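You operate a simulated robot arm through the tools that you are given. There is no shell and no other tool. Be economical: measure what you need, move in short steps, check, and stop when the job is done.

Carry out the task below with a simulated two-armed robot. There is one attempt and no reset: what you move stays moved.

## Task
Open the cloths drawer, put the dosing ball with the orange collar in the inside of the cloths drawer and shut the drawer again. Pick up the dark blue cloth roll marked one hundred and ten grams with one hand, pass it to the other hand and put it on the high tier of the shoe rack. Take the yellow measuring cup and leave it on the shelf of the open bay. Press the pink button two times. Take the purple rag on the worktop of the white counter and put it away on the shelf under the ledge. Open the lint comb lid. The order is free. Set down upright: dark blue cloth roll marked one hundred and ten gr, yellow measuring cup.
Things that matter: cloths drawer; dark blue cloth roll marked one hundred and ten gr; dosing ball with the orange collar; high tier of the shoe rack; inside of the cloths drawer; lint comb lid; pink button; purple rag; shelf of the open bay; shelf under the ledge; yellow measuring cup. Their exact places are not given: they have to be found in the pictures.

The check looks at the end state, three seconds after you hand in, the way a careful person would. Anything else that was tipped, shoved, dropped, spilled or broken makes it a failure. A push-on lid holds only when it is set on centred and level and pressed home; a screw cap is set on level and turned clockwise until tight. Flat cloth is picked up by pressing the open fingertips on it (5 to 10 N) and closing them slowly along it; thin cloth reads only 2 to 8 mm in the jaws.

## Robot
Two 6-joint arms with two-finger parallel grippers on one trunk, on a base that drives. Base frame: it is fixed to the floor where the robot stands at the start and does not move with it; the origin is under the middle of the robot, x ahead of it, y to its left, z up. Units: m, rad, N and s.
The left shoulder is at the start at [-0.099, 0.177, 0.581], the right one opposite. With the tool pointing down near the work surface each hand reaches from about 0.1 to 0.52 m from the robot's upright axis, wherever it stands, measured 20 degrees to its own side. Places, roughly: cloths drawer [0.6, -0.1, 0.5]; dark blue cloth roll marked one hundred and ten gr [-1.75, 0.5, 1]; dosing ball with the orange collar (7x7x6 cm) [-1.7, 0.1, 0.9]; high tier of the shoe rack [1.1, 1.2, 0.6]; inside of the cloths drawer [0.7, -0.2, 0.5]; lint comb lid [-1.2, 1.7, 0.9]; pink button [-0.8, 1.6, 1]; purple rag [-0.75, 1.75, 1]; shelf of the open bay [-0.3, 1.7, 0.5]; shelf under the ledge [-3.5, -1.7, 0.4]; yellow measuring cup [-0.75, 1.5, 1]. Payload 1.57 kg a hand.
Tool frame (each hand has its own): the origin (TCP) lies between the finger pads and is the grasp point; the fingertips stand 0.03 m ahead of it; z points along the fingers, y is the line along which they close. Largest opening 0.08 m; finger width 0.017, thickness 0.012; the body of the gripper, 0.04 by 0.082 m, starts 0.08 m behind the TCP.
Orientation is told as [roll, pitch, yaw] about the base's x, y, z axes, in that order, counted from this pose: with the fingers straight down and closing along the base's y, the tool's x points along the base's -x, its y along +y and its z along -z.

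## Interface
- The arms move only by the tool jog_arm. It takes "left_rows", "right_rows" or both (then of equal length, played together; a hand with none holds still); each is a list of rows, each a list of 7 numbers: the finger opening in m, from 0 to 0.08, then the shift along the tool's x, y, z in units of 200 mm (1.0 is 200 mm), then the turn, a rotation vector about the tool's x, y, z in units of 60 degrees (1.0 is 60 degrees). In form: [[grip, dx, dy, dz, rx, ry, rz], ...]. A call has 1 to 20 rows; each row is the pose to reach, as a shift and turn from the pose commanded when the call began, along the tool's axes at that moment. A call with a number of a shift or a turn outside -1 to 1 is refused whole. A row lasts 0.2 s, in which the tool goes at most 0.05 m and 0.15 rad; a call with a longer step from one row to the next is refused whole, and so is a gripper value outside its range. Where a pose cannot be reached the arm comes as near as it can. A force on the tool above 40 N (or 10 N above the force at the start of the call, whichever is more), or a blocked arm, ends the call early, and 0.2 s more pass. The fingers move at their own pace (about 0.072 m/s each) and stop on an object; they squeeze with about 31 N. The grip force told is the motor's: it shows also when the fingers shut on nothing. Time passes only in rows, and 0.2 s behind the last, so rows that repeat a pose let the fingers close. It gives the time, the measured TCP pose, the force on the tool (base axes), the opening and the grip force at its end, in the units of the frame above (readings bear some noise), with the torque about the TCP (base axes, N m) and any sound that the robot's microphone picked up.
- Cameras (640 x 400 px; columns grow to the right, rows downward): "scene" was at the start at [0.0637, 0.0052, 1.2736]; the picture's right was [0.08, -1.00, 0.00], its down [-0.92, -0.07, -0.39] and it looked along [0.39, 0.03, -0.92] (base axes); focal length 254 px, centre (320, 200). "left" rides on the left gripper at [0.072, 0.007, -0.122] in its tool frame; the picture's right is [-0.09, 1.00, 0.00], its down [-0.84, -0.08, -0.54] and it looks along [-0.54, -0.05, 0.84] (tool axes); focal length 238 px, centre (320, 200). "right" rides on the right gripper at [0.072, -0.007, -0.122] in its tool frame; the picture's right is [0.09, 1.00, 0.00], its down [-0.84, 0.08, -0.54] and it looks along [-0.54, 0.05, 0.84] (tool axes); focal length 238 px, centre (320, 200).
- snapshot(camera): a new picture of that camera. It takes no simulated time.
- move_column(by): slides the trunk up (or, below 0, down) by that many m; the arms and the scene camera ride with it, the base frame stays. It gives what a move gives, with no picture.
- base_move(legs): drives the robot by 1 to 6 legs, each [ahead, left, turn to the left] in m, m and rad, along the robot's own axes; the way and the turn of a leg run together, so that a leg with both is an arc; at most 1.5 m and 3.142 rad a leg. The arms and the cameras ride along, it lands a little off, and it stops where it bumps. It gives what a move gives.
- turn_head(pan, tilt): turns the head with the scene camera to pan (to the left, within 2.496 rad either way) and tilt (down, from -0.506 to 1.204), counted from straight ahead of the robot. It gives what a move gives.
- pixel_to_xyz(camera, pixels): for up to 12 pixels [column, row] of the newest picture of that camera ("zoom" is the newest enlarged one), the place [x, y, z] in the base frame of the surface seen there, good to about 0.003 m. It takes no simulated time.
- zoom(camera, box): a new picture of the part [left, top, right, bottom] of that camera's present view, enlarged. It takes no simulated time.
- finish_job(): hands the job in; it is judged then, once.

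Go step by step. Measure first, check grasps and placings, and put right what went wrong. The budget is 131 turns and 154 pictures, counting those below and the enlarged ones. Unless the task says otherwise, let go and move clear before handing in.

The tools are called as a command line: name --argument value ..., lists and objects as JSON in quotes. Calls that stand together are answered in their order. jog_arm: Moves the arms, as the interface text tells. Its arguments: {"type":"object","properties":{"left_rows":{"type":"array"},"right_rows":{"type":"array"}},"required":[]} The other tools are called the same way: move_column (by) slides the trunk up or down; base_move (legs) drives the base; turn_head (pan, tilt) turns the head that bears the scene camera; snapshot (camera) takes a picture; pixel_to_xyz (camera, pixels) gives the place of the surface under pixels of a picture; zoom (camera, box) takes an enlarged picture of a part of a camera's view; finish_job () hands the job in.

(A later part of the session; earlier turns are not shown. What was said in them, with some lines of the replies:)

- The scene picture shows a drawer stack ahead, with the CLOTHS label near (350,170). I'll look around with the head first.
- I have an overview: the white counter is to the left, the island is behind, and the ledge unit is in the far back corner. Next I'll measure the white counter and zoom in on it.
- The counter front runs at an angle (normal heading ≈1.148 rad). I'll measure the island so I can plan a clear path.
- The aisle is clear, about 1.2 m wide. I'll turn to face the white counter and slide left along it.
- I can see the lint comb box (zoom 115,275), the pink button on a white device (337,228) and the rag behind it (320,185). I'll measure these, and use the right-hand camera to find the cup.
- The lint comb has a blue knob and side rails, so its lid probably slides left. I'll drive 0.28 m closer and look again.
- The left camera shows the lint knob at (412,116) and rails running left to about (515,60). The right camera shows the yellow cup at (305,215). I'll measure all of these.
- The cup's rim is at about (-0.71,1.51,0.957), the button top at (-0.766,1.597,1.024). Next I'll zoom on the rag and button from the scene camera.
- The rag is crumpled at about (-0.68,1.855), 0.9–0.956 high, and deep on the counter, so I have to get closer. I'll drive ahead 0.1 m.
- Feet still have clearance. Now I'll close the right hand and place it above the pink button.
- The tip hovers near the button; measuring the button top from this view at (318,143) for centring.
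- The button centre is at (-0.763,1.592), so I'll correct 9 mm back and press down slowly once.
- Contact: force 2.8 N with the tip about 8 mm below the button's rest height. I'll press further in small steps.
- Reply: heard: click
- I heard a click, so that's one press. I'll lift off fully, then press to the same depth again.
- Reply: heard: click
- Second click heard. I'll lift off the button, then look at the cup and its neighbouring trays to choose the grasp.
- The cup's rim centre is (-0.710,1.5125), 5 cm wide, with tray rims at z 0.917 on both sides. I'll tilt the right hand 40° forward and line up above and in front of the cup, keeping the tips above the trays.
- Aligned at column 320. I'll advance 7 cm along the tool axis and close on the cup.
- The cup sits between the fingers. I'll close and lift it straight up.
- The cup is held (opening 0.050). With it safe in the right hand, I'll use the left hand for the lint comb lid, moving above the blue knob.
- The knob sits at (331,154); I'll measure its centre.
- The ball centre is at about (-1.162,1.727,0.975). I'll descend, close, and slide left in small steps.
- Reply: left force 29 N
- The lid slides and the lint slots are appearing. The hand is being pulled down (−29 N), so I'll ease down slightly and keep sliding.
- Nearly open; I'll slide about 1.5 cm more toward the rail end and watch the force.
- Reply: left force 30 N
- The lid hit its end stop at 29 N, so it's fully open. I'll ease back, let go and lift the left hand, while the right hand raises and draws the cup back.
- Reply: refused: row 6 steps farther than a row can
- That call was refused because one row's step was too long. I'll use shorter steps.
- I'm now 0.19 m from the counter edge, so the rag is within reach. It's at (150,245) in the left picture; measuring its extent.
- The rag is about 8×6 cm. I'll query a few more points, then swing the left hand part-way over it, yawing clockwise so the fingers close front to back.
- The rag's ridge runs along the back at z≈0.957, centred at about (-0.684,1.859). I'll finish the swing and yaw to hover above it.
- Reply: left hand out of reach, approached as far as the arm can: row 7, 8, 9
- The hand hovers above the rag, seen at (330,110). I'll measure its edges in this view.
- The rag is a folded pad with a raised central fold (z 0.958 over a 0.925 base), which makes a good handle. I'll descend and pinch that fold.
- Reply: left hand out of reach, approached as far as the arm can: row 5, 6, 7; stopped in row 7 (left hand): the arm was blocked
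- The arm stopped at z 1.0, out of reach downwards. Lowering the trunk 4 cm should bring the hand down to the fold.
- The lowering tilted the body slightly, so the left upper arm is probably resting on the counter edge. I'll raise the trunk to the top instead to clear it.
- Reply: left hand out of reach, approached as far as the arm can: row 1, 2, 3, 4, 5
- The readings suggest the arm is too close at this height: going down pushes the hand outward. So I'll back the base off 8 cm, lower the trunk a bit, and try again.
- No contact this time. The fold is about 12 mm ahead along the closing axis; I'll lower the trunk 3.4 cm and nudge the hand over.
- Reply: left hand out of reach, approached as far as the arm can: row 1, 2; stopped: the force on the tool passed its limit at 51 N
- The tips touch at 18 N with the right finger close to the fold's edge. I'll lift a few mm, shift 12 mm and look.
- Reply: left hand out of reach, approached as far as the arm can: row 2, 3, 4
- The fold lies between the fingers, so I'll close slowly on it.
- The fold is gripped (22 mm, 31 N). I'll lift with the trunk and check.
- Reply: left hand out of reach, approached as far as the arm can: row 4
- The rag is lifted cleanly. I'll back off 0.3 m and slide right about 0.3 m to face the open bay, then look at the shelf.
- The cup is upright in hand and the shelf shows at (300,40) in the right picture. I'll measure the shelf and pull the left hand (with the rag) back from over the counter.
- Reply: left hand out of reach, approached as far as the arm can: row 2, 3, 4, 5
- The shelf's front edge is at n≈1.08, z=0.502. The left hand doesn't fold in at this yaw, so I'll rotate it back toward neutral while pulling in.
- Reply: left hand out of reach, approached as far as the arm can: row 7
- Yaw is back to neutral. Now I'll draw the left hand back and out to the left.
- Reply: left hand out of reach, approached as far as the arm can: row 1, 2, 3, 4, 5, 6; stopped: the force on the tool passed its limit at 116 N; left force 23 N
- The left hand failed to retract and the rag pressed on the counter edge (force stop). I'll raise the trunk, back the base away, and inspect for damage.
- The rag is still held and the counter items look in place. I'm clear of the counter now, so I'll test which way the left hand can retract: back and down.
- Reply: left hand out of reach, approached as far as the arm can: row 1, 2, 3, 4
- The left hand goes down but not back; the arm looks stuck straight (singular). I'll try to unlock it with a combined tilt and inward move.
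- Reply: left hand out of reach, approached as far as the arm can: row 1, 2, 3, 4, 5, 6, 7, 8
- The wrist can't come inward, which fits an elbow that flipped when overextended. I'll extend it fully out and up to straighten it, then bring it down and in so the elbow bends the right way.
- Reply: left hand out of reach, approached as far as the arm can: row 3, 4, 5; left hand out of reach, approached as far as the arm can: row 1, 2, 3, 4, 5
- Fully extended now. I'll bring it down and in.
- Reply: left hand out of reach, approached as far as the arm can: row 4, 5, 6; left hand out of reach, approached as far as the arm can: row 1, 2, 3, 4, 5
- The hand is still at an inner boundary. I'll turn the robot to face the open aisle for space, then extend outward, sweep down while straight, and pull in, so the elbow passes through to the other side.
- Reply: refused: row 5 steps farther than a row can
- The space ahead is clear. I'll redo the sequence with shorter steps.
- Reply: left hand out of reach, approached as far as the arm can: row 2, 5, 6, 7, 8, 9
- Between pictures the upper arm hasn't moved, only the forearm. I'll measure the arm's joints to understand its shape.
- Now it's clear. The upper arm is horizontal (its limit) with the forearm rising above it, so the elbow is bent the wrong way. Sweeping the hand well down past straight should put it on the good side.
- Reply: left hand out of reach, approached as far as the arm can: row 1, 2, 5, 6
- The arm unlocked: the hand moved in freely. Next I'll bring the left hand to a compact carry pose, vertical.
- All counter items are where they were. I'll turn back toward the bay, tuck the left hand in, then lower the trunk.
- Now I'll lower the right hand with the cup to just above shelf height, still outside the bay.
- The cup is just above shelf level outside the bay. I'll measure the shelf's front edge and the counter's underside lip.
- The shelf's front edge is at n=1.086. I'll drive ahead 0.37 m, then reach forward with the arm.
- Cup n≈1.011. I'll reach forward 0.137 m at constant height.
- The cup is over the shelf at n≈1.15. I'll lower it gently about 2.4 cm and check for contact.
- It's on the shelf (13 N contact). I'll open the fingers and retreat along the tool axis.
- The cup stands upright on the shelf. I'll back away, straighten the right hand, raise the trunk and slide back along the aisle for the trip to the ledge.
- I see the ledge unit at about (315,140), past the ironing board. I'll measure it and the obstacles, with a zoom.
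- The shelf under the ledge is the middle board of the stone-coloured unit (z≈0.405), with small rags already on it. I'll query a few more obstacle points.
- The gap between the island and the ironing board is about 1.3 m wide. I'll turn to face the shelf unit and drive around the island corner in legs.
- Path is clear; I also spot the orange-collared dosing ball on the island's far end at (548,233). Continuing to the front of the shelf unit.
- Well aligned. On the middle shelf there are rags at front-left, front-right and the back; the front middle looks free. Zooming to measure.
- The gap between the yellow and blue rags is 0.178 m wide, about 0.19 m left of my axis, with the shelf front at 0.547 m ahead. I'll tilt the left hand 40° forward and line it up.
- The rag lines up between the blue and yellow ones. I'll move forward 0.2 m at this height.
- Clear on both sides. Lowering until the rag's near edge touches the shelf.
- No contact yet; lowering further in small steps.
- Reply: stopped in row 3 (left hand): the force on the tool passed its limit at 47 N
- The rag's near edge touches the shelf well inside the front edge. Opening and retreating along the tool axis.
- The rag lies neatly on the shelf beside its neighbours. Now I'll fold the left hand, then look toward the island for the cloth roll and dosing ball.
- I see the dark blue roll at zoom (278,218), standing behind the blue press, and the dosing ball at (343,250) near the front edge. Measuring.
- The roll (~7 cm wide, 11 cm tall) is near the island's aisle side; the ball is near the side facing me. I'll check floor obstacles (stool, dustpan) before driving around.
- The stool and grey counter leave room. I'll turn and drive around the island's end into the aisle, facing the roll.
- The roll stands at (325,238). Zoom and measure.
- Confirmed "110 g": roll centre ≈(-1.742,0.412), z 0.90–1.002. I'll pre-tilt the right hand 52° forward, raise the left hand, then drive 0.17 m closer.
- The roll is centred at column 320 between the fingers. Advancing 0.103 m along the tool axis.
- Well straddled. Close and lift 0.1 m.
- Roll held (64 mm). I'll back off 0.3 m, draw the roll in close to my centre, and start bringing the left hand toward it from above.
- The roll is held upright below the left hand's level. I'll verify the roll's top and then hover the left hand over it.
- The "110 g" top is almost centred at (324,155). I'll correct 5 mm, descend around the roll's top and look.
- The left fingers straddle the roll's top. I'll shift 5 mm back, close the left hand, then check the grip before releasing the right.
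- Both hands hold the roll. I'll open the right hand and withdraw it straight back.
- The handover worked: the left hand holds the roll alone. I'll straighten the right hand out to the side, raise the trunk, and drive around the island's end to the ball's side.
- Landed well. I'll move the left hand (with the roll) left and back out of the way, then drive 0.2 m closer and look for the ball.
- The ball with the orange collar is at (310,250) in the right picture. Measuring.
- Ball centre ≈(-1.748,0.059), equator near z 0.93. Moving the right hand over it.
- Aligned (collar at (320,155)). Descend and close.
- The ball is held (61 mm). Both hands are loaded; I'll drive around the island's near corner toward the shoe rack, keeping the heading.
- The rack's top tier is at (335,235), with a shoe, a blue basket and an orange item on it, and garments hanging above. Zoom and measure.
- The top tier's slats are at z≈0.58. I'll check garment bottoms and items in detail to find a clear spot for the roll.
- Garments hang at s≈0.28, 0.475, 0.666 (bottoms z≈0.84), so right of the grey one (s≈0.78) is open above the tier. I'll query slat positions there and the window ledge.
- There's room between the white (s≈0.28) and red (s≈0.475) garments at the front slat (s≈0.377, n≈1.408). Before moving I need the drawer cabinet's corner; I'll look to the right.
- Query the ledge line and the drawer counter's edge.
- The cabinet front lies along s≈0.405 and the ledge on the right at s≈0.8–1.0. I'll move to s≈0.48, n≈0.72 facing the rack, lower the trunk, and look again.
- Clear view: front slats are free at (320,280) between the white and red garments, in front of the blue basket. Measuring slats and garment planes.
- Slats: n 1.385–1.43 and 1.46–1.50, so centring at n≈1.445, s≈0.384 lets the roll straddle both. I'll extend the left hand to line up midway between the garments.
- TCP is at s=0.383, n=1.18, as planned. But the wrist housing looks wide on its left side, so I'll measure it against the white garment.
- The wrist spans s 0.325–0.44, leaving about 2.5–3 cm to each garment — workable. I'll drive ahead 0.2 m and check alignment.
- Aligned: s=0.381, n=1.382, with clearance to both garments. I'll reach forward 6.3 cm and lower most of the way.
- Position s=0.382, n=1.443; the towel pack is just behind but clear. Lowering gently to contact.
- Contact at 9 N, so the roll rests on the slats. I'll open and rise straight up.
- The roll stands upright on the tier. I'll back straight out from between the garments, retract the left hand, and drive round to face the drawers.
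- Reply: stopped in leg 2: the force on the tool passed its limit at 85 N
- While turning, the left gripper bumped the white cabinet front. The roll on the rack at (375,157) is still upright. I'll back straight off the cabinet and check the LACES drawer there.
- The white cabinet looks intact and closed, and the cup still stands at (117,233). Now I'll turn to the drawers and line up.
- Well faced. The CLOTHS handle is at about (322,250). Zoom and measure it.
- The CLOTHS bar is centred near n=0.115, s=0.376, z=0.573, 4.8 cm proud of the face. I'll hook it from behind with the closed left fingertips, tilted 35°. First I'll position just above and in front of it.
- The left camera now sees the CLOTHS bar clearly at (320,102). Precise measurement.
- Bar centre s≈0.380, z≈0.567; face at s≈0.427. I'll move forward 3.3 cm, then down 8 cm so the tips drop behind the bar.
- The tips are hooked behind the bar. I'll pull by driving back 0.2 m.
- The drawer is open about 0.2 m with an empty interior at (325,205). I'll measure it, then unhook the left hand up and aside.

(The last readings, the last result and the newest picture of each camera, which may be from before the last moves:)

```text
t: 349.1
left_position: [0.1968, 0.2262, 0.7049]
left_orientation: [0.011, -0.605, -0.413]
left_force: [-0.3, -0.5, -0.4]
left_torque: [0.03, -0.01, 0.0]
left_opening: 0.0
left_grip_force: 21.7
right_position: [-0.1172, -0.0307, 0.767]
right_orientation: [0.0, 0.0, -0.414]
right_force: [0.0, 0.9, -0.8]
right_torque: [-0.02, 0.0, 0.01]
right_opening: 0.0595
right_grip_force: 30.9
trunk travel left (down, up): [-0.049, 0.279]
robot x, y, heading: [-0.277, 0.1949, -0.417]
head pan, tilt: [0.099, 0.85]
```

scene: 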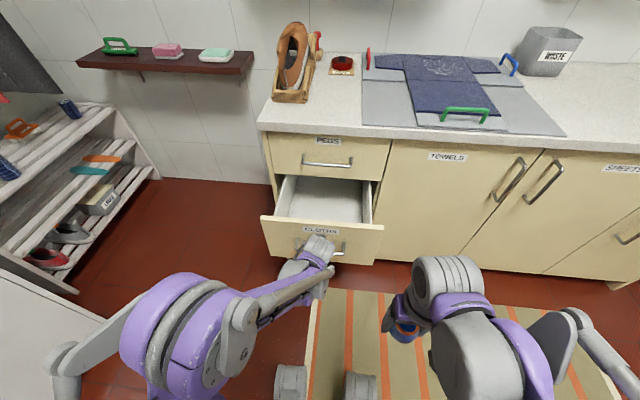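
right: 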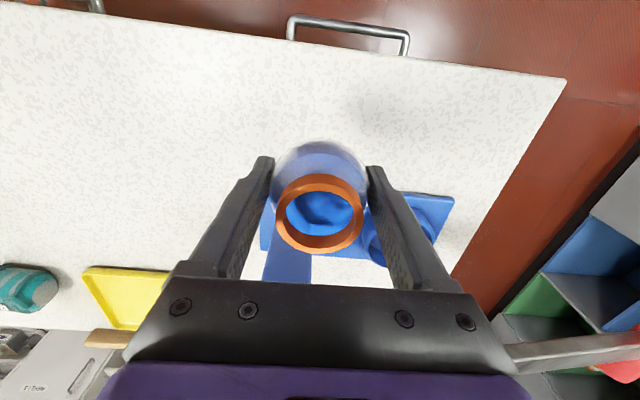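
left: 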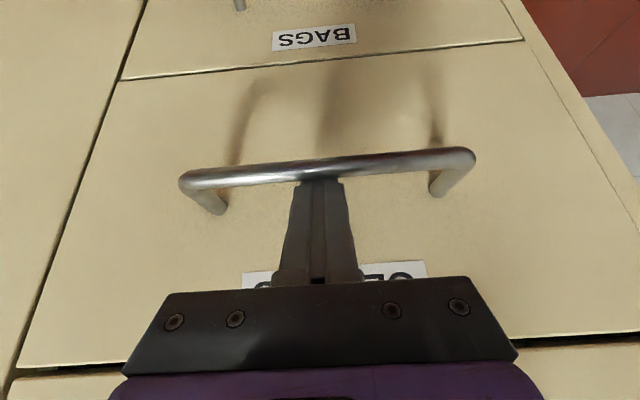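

Drawer floor z=0.451, front panel top z=0.664 at s≈0.218. I'll drive 0.23 m forward and bring the ball over the drawer at s≈0.29.

base_move --legs '[[0.23, 0, 0]]'

jog_arm --right_rows '[[0.05, -0.13, 0.15, -0.02, 0, 0, 0], [0.05, -0.26, 0.3, -0.02, 0, 0, 0], [0.05, -0.39, 0.45, -0.02, 0, 0, 0], [0.05, -0.52, 0.6, -0.02, 0, 0, 0], [0.05, -0.65, 0.75, -0.02, 0, 0, 0], [0.05, -0.775, 0.88, -0.02, 0, 0, 0], [0.05, -0.775, 0.88, -0.02, 0, 0, 0]]'

snapshot --camera "right"

snapshot --camera "scene"

```text
t: 350.8
left_position: [0.4052, 0.1363, 0.703]
left_orientation: [0.009, -0.607, -0.41]
left_force: [0.5, 0.1, -1.0]
left_torque: [-0.01, 0.02, 0.02]
left_opening: 0.0
left_grip_force: 20.7
right_position: [0.0913, -0.1221, 0.7681]
right_orientation: [0.001, 0.002, -0.413]
right_force: [0.1, -0.6, -0.1]
right_torque: [-0.02, 0.0, -0.01]
right_opening: 0.0594
right_grip_force: 30.6
trunk travel left (down, up): [-0.049, 0.279]
robot x, y, heading: [-0.0664, 0.1043, -0.41]
head pan, tilt: [0.099, 0.85]
```

```text
t: 352.4
left_position: [0.4048, 0.1351, 0.7031]
left_orientation: [0.009, -0.605, -0.41]
left_force: [-0.4, 0.7, 0.2]
left_torque: [0.0, -0.02, 0.01]
left_opening: 0.0002
left_grip_force: 21.3
right_position: [0.3023, -0.0228, 0.7737]
right_orientation: [-0.002, -0.001, -0.412]
right_force: [-0.4, 0.3, -1.2]
right_torque: [-0.04, 0.02, 0.0]
right_opening: 0.0593
right_grip_force: 30.9
trunk travel left (down, up): [-0.049, 0.279]
robot x, y, heading: [-0.0633, 0.1103, -0.414]
head pan, tilt: [0.099, 0.85]
```

```text
21 pictures are left
```

right: 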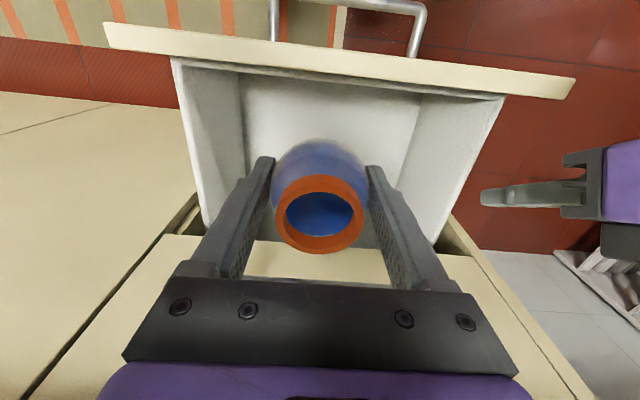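

```text
20 pictures are left
```

scene: 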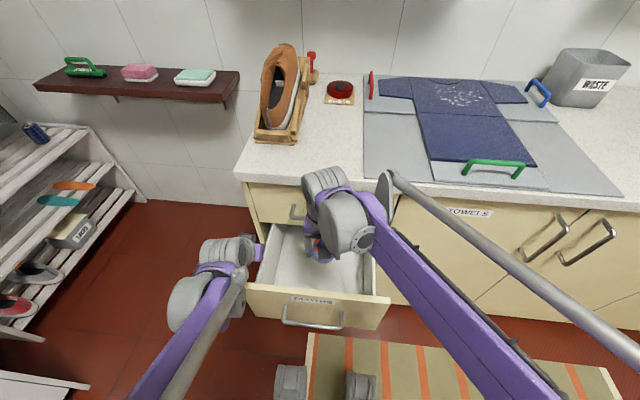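

The ball is over the drawer (s=0.285, n=0.103), but the hand camera on the robot side would hit the front panel when lowering. I'll yaw the right hand 90° so the camera sits sideways inside the drawer's width.

jog_arm --right_rows '[[0.05, -0.02, 0.02, 0, 0, 0, -0.14], [0.05, -0.04, 0.04, 0, 0, 0, -0.28], [0.05, -0.06, 0.06, 0, 0, 0, -0.42], [0.05, -0.075, 0.085, 0, 0, 0, -0.56], [0.05, -0.075, 0.085, 0, 0, 0, -0.7], [0.05, -0.075, 0.085, 0, 0, 0, -0.84], [0.05, -0.075, 0.085, 0, 0, 0, -0.98]]'

jog_arm --right_rows '[[0.05, 0, 0, 0, 0, 0, -0.13], [0.05, 0, 0, 0, 0, 0, -0.26], [0.05, 0, 0, 0, 0, 0, -0.39], [0.05, 0, 0, 0, 0, 0, -0.52], [0.05, 0, 0, 0.15, 0, 0, -0.52], [0.05, 0, 0, 0.35, 0, 0, -0.52], [0.05, 0, 0, 0.5, 0, 0, -0.52]]'

snapshot --camera "right"

zoom --camera "scene" --box '[200, 150, 420, 340]'

```text
t: 354.0
left_position: [0.4046, 0.1356, 0.7034]
left_orientation: [0.011, -0.606, -0.41]
left_force: [-0.2, 0.2, -0.3]
left_torque: [0.02, 0.01, 0.01]
left_opening: 0.0
left_grip_force: 20.8
right_position: [0.3239, -0.0127, 0.7711]
right_orientation: [0.0, 0.002, 0.617]
right_force: [0.8, -0.5, -0.2]
right_torque: [0.0, -0.04, 0.02]
right_opening: 0.0594
right_grip_force: 30.9
trunk travel left (down, up): [-0.049, 0.279]
robot x, y, heading: [-0.0627, 0.1096, -0.411]
head pan, tilt: [0.099, 0.85]
```

```text
t: 355.6
left_position: [0.4044, 0.1355, 0.7028]
left_orientation: [0.01, -0.605, -0.409]
left_force: [0.7, 0.7, 0.4]
left_torque: [0.01, -0.01, -0.02]
left_opening: 0.0
left_grip_force: 21.4
right_position: [0.3243, -0.0135, 0.6714]
right_orientation: [0.0, 0.001, 1.16]
right_force: [0.5, 0.1, -0.9]
right_torque: [0.01, 0.02, 0.02]
right_opening: 0.0593
right_grip_force: 31.5
trunk travel left (down, up): [-0.049, 0.279]
robot x, y, heading: [-0.066, 0.1106, -0.414]
head pan, tilt: [0.099, 0.85]
```

```text
19 pictures are left
```

right: 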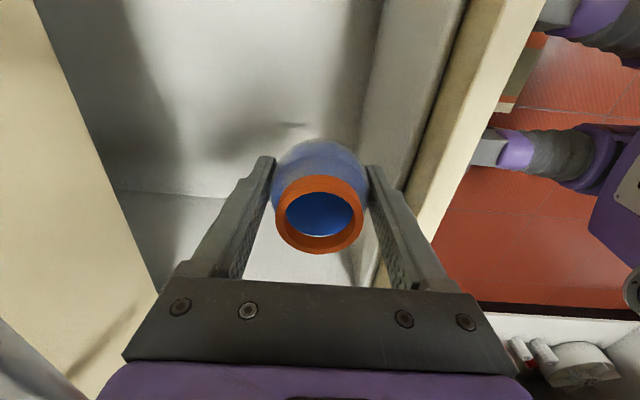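

```text
2.11 times, centred on (310, 245) of scene
```

zoom: 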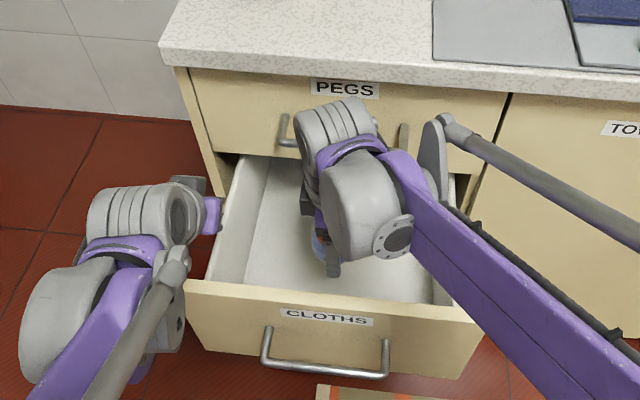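

Now at s=0.301, n=0.121. Before lowering further I'll check how far forward the wrist reaches versus the PEGS handle.

pixel_to_xyz --camera "zoom" --pixels '[[345, 102], [320, 110], [365, 110], [305, 125], [286, 130], [404, 140], [230, 235], [330, 240]]'

```text
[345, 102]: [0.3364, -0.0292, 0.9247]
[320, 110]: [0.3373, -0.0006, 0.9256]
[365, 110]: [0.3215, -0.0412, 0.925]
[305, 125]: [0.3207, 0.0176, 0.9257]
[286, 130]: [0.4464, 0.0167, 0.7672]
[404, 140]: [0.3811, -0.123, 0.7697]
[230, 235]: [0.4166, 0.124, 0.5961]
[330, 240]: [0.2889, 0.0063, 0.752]
```

The wrist front stays about 3 cm short of the PEGS handle. I'll shift 8 mm back and lower the ball to the drawer floor.

jog_arm --right_rows '[[0.05, 0, 0.04, 0.0, 0, 0, 0], [0.05, 0, 0.04, 0.2, 0, 0, 0], [0.05, 0, 0.04, 0.4, 0, 0, 0], [0.05, 0, 0.04, 0.6, 0, 0, 0], [0.05, 0, 0.04, 0.78, 0, 0, 0], [0.05, 0, 0.04, 0.86, 0, 0, 0], [0.05, 0, 0.04, 0.9, 0, 0, 0], [0.05, 0, 0.04, 0.92, 0, 0, 0]]'

snapshot --camera "right"

```text
t: 357.4
left_position: [0.406, 0.1365, 0.7041]
left_orientation: [0.011, -0.606, -0.41]
left_force: [0.7, -0.5, -0.4]
left_torque: [0.01, 0.0, 0.02]
left_opening: 0.0
left_grip_force: 21.3
right_position: [0.3161, -0.0104, 0.4858]
right_orientation: [0.0, 0.002, 1.158]
right_force: [0.4, 0.0, 0.0]
right_torque: [0.03, -0.01, 0.02]
right_opening: 0.0591
right_grip_force: 31.1
trunk travel left (down, up): [-0.049, 0.279]
robot x, y, heading: [-0.0659, 0.1107, -0.414]
head pan, tilt: [0.099, 0.85]
```

```text
17 pictures are left
```

right: 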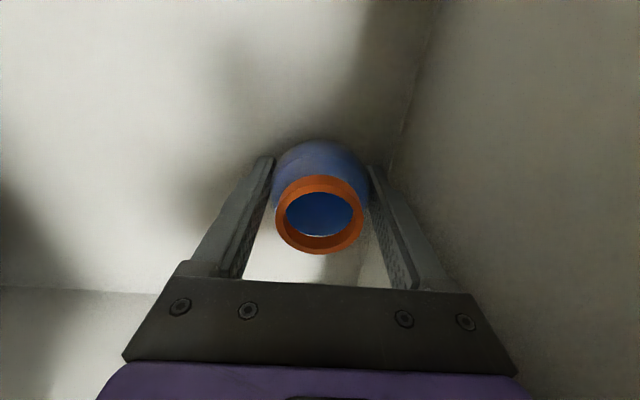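

Nearly at the floor. Lower the last few mm, release, and lift straight out.

jog_arm --right_rows '[[0.05, 0, 0, 0.007, 0, 0, 0], [0.05, 0, 0, 0.012, 0, 0, 0], [0.066, 0, 0, 0.012, 0, 0, 0], [0.074, 0, 0, 0.012, 0, 0, 0], [0.074, 0, 0, 0.012, 0, 0, 0], [0.074, 0, 0, -0.15, 0, 0, 0], [0.074, 0, 0, -0.35, 0, 0, 0], [0.074, 0, 0, -0.55, 0, 0, 0], [0.074, 0, 0, -0.75, 0, 0, 0], [0.074, 0, 0, -0.95, 0, 0, 0]]'

snapshot --camera "right"

```text
t: 359.6
left_position: [0.4048, 0.1356, 0.7028]
left_orientation: [0.012, -0.608, -0.41]
left_force: [-0.1, -0.3, -0.2]
left_torque: [-0.01, 0.04, 0.0]
left_opening: 0.0001
left_grip_force: 21.2
right_position: [0.3156, -0.0106, 0.6772]
right_orientation: [0.0, 0.002, 1.158]
right_force: [0.4, -0.8, -0.3]
right_torque: [-0.01, 0.01, 0.02]
right_opening: 0.0743
right_grip_force: 0.0
trunk travel left (down, up): [-0.049, 0.279]
robot x, y, heading: [-0.0666, 0.1053, -0.413]
head pan, tilt: [0.099, 0.85]
```

```text
16 pictures are left
```

right: 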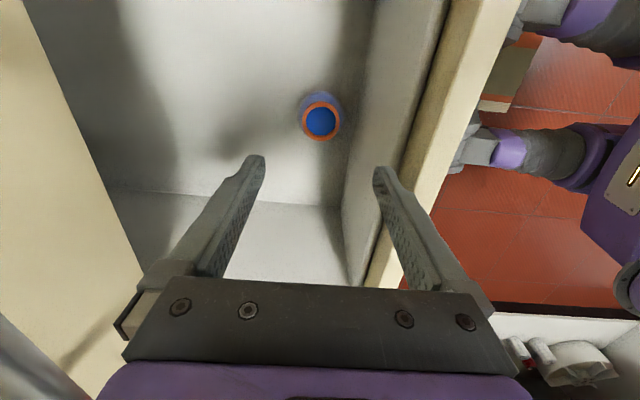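

The ball sits upright in the drawer. I'll lift the right hand clear and off to the right, then back off the base.

jog_arm --right_rows '[[0.074, 0, 0, -0.2, 0, 0, 0], [0.074, 0, 0, -0.4, 0, 0, 0], [0.074, 0, 0, -0.55, 0, 0, 0], [0.074, 0, 0.2, -0.6, 0, 0, 0], [0.074, 0.1, 0.4, -0.6, 0, 0, 0], [0.074, 0.3, 0.5, -0.6, 0, 0, 0], [0.074, 0.5, 0.6, -0.6, 0, 0, 0], [0.074, 0.7, 0.7, -0.6, 0, 0, 0], [0.074, 0.9, 0.8, -0.6, 0, 0, 0]]'

base_move --legs '[[-0.3, 0, 0]]'

jog_arm --left_rows '[[0, 0.035, -0.15, 0.05, 0, -0.05, 0], [0, 0.07, -0.3, 0.1, 0, -0.1, 0], [0, 0.105, -0.45, 0.15, 0, -0.15, 0], [0, 0.14, -0.6, 0.2, 0, -0.2, 0], [0, 0.175, -0.75, 0.25, 0, -0.25, 0], [0, 0.211, -0.9, 0.304, 0, -0.25, 0]]'

snapshot --camera "scene"

```text
t: 361.6
left_position: [0.406, 0.1364, 0.7031]
left_orientation: [0.011, -0.605, -0.408]
left_force: [-0.1, -0.6, 1.1]
left_torque: [0.02, -0.03, 0.02]
left_opening: 0.0003
left_grip_force: 21.7
right_position: [0.097, -0.1129, 0.7941]
right_orientation: [0.001, 0.0, 1.159]
right_force: [0.1, 0.4, 0.3]
right_torque: [0.02, 0.02, 0.02]
right_opening: 0.0739
right_grip_force: 0.1
trunk travel left (down, up): [-0.049, 0.279]
robot x, y, heading: [-0.0664, 0.107, -0.412]
head pan, tilt: [0.099, 0.85]
```

```text
t: 363.6
left_position: [0.1381, 0.2539, 0.7031]
left_orientation: [0.01, -0.605, -0.409]
left_force: [0.7, 0.3, 0.1]
left_torque: [-0.03, -0.01, -0.01]
left_opening: 0.0001
left_grip_force: 21.6
right_position: [-0.1707, 0.0051, 0.7956]
right_orientation: [0.0, -0.001, 1.16]
right_force: [-0.5, 0.4, 0.0]
right_torque: [-0.02, -0.01, 0.02]
right_opening: 0.074
right_grip_force: 0.0
trunk travel left (down, up): [-0.049, 0.279]
robot x, y, heading: [-0.3358, 0.2242, -0.409]
head pan, tilt: [0.099, 0.85]
```

```text
t: 365.0
left_position: [0.0664, 0.0902, 0.6276]
left_orientation: [0.016, -0.869, -0.412]
left_force: [0.0, -0.1, -0.1]
left_torque: [0.02, 0.0, -0.03]
left_opening: 0.0001
left_grip_force: 21.3
right_position: [-0.1693, 0.0052, 0.7951]
right_orientation: [-0.001, 0.002, 1.16]
right_force: [-0.6, 0.1, -0.5]
right_torque: [-0.02, -0.01, 0.02]
right_opening: 0.0738
right_grip_force: 0.0
trunk travel left (down, up): [-0.049, 0.279]
robot x, y, heading: [-0.3334, 0.2252, -0.411]
head pan, tilt: [0.099, 0.85]
```

```text
15 pictures are left
```

scene: 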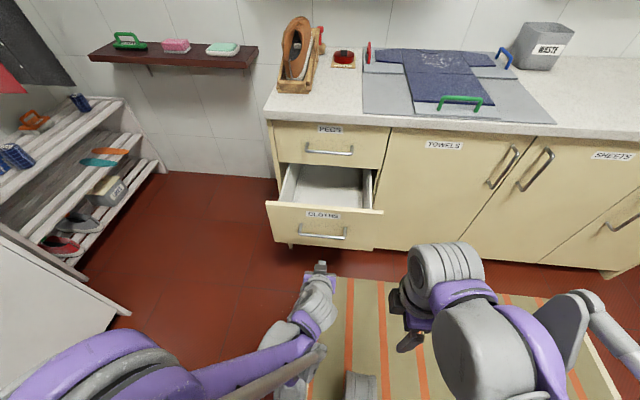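

The left fist is lined up at n=0.11, z≈0.61, facing the drawer front. Pushing with the base.

base_move --legs '[[0.32, 0, 0]]'

base_move --legs '[[0.07, 0, 0]]'

snapshot --camera "scene"

```text
t: 367.2
left_position: [0.3614, -0.0387, 0.6264]
left_orientation: [0.015, -0.867, -0.412]
left_force: [-0.2, -0.3, 0.0]
left_torque: [0.02, 0.0, 0.0]
left_opening: 0.0001
left_grip_force: 21.2
right_position: [0.1246, -0.1241, 0.7952]
right_orientation: [0.002, 0.0, 1.159]
right_force: [0.1, 0.1, -0.3]
right_torque: [-0.01, 0.03, 0.01]
right_opening: 0.0744
right_grip_force: 0.0
trunk travel left (down, up): [-0.049, 0.279]
robot x, y, heading: [-0.0432, 0.0975, -0.41]
head pan, tilt: [0.099, 0.85]
```

```text
t: 368.2
left_position: [0.409, -0.0581, 0.6272]
left_orientation: [0.012, -0.862, -0.411]
left_force: [0.0, 0.5, -0.2]
left_torque: [0.0, -0.01, -0.01]
left_opening: 0.0001
left_grip_force: 21.6
right_position: [0.1774, -0.1463, 0.7952]
right_orientation: [0.001, -0.001, 1.162]
right_force: [-1.0, 0.2, 0.0]
right_torque: [0.01, -0.01, 0.0]
right_opening: 0.0743
right_grip_force: 0.1
trunk travel left (down, up): [-0.049, 0.279]
robot x, y, heading: [0.0093, 0.0715, -0.409]
head pan, tilt: [0.099, 0.85]
stopped in leg 1: the force on the tool passed its limit at 115 N (the readings are from after the stop); the commanded pose is now the measured one
```

```text
14 pictures are left
```

scene: 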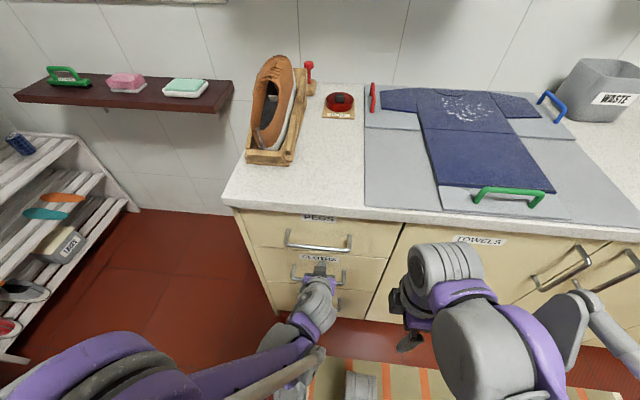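

The push stopped hard with the tip at s≈0.42, so the drawer should be home. I'll back away and inspect.

base_move --legs '[[-0.2, 0, 0]]'

zoom --camera "scene" --box '[220, 100, 420, 260]'

pixel_to_xyz --camera "zoom" --pixels '[[320, 200], [330, 160], [330, 245], [250, 210], [400, 215], [250, 235], [300, 190], [300, 165]]'

```text
t: 369.8
left_position: [0.224, 0.0227, 0.6259]
left_orientation: [0.012, -0.862, -0.406]
left_force: [0.0, 0.8, -0.5]
left_torque: [0.03, -0.02, 0.0]
left_opening: 0.0
left_grip_force: 21.4
right_position: [-0.0059, -0.0646, 0.7956]
right_orientation: [0.001, 0.001, 1.166]
right_force: [0.6, 0.0, -1.0]
right_torque: [-0.02, 0.0, 0.02]
right_opening: 0.0742
right_grip_force: 0.0
trunk travel left (down, up): [-0.049, 0.279]
robot x, y, heading: [-0.1722, 0.1543, -0.402]
head pan, tilt: [0.099, 0.85]
```

```text
2.50 times, centred on (320, 180) of scene
```

zoom: 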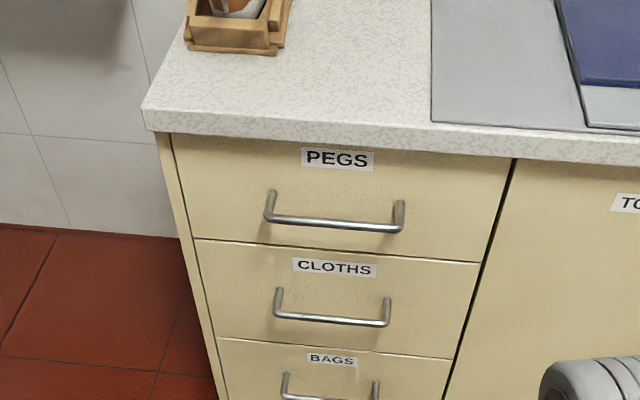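

```text
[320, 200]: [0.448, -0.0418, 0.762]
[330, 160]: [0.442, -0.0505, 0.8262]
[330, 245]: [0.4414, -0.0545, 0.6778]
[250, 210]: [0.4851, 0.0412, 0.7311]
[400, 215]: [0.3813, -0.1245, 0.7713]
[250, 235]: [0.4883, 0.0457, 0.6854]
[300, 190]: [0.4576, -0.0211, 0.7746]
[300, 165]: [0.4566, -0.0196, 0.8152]
```

The CLOTHS drawer looks flush. One last check of its face depth, and a look at the white counter and rack.

pixel_to_xyz --camera "zoom" --pixels '[[250, 290], [420, 290], [330, 265], [330, 340], [410, 240], [250, 365]]'

turn_head --pan 1.4 --tilt 0.5

snapshot --camera "scene"

zoom --camera "scene" --box '[200, 100, 520, 300]'

```text
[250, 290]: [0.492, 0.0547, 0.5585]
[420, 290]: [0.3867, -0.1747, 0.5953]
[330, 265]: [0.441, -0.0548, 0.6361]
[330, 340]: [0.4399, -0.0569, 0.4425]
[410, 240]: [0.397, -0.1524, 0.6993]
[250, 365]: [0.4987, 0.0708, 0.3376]
```

```text
t: 371.3
left_position: [0.2241, 0.0239, 0.6267]
left_orientation: [0.013, -0.862, -0.404]
left_force: [0.0, 0.2, 0.3]
left_torque: [-0.02, 0.0, -0.02]
left_opening: 0.0
left_grip_force: 21.0
right_position: [-0.0057, -0.0652, 0.7953]
right_orientation: [0.001, 0.0, 1.167]
right_force: [0.3, -0.2, 0.0]
right_torque: [0.01, -0.01, 0.0]
right_opening: 0.0741
right_grip_force: 0.1
trunk travel left (down, up): [-0.049, 0.279]
robot x, y, heading: [-0.1738, 0.1511, -0.405]
head pan, tilt: [1.4, 0.499]
```

```text
12 pictures are left
```

scene: 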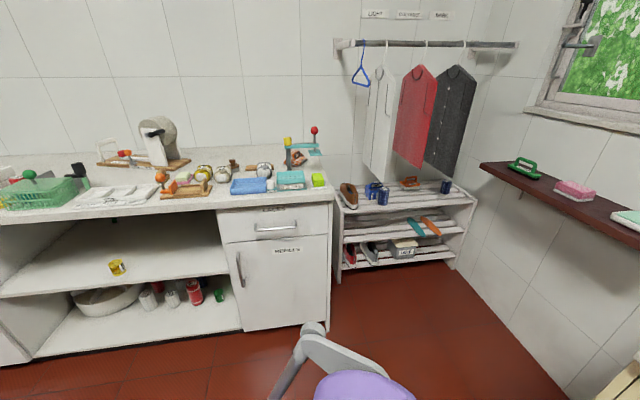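

```text
2.00 times, centred on (360, 200) of scene
```

zoom: 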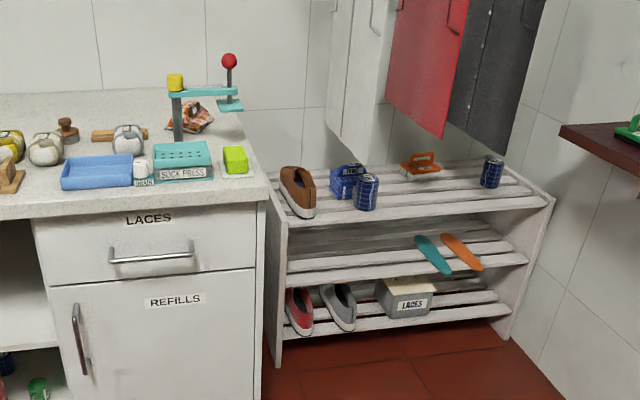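

The CLOTHS drawer face is flush with PEGS (s=0.425 for both). The roll stands on the rack (zoom 365,190), the cup is on the bay shelf (117,267), and the LACES drawer is closed. I'm handing in now.

finish_job

```text
The job is handed in.
```

I finished every step and handed the job in:

- **Dosing ball:** it is inside the cloths drawer, and the drawer is shut flush.
- **Cloth roll:** the 110 g roll was passed from the right hand to the left and stands upright on the high tier of the shoe rack.
- **Measuring cup:** it stands upright on the shelf of the open bay.
- **Pink button:** pressed twice, with a click heard each time.
- **Purple rag:** it lies on the shelf under the ledge.
- **Lint comb lid:** slid fully open to its stop; I did not look at it again before handing in.

Along the way I pressed the rag against the edge of the white counter, and later bumped the left gripper into that counter's front. I saw nothing moved or open afterwards.
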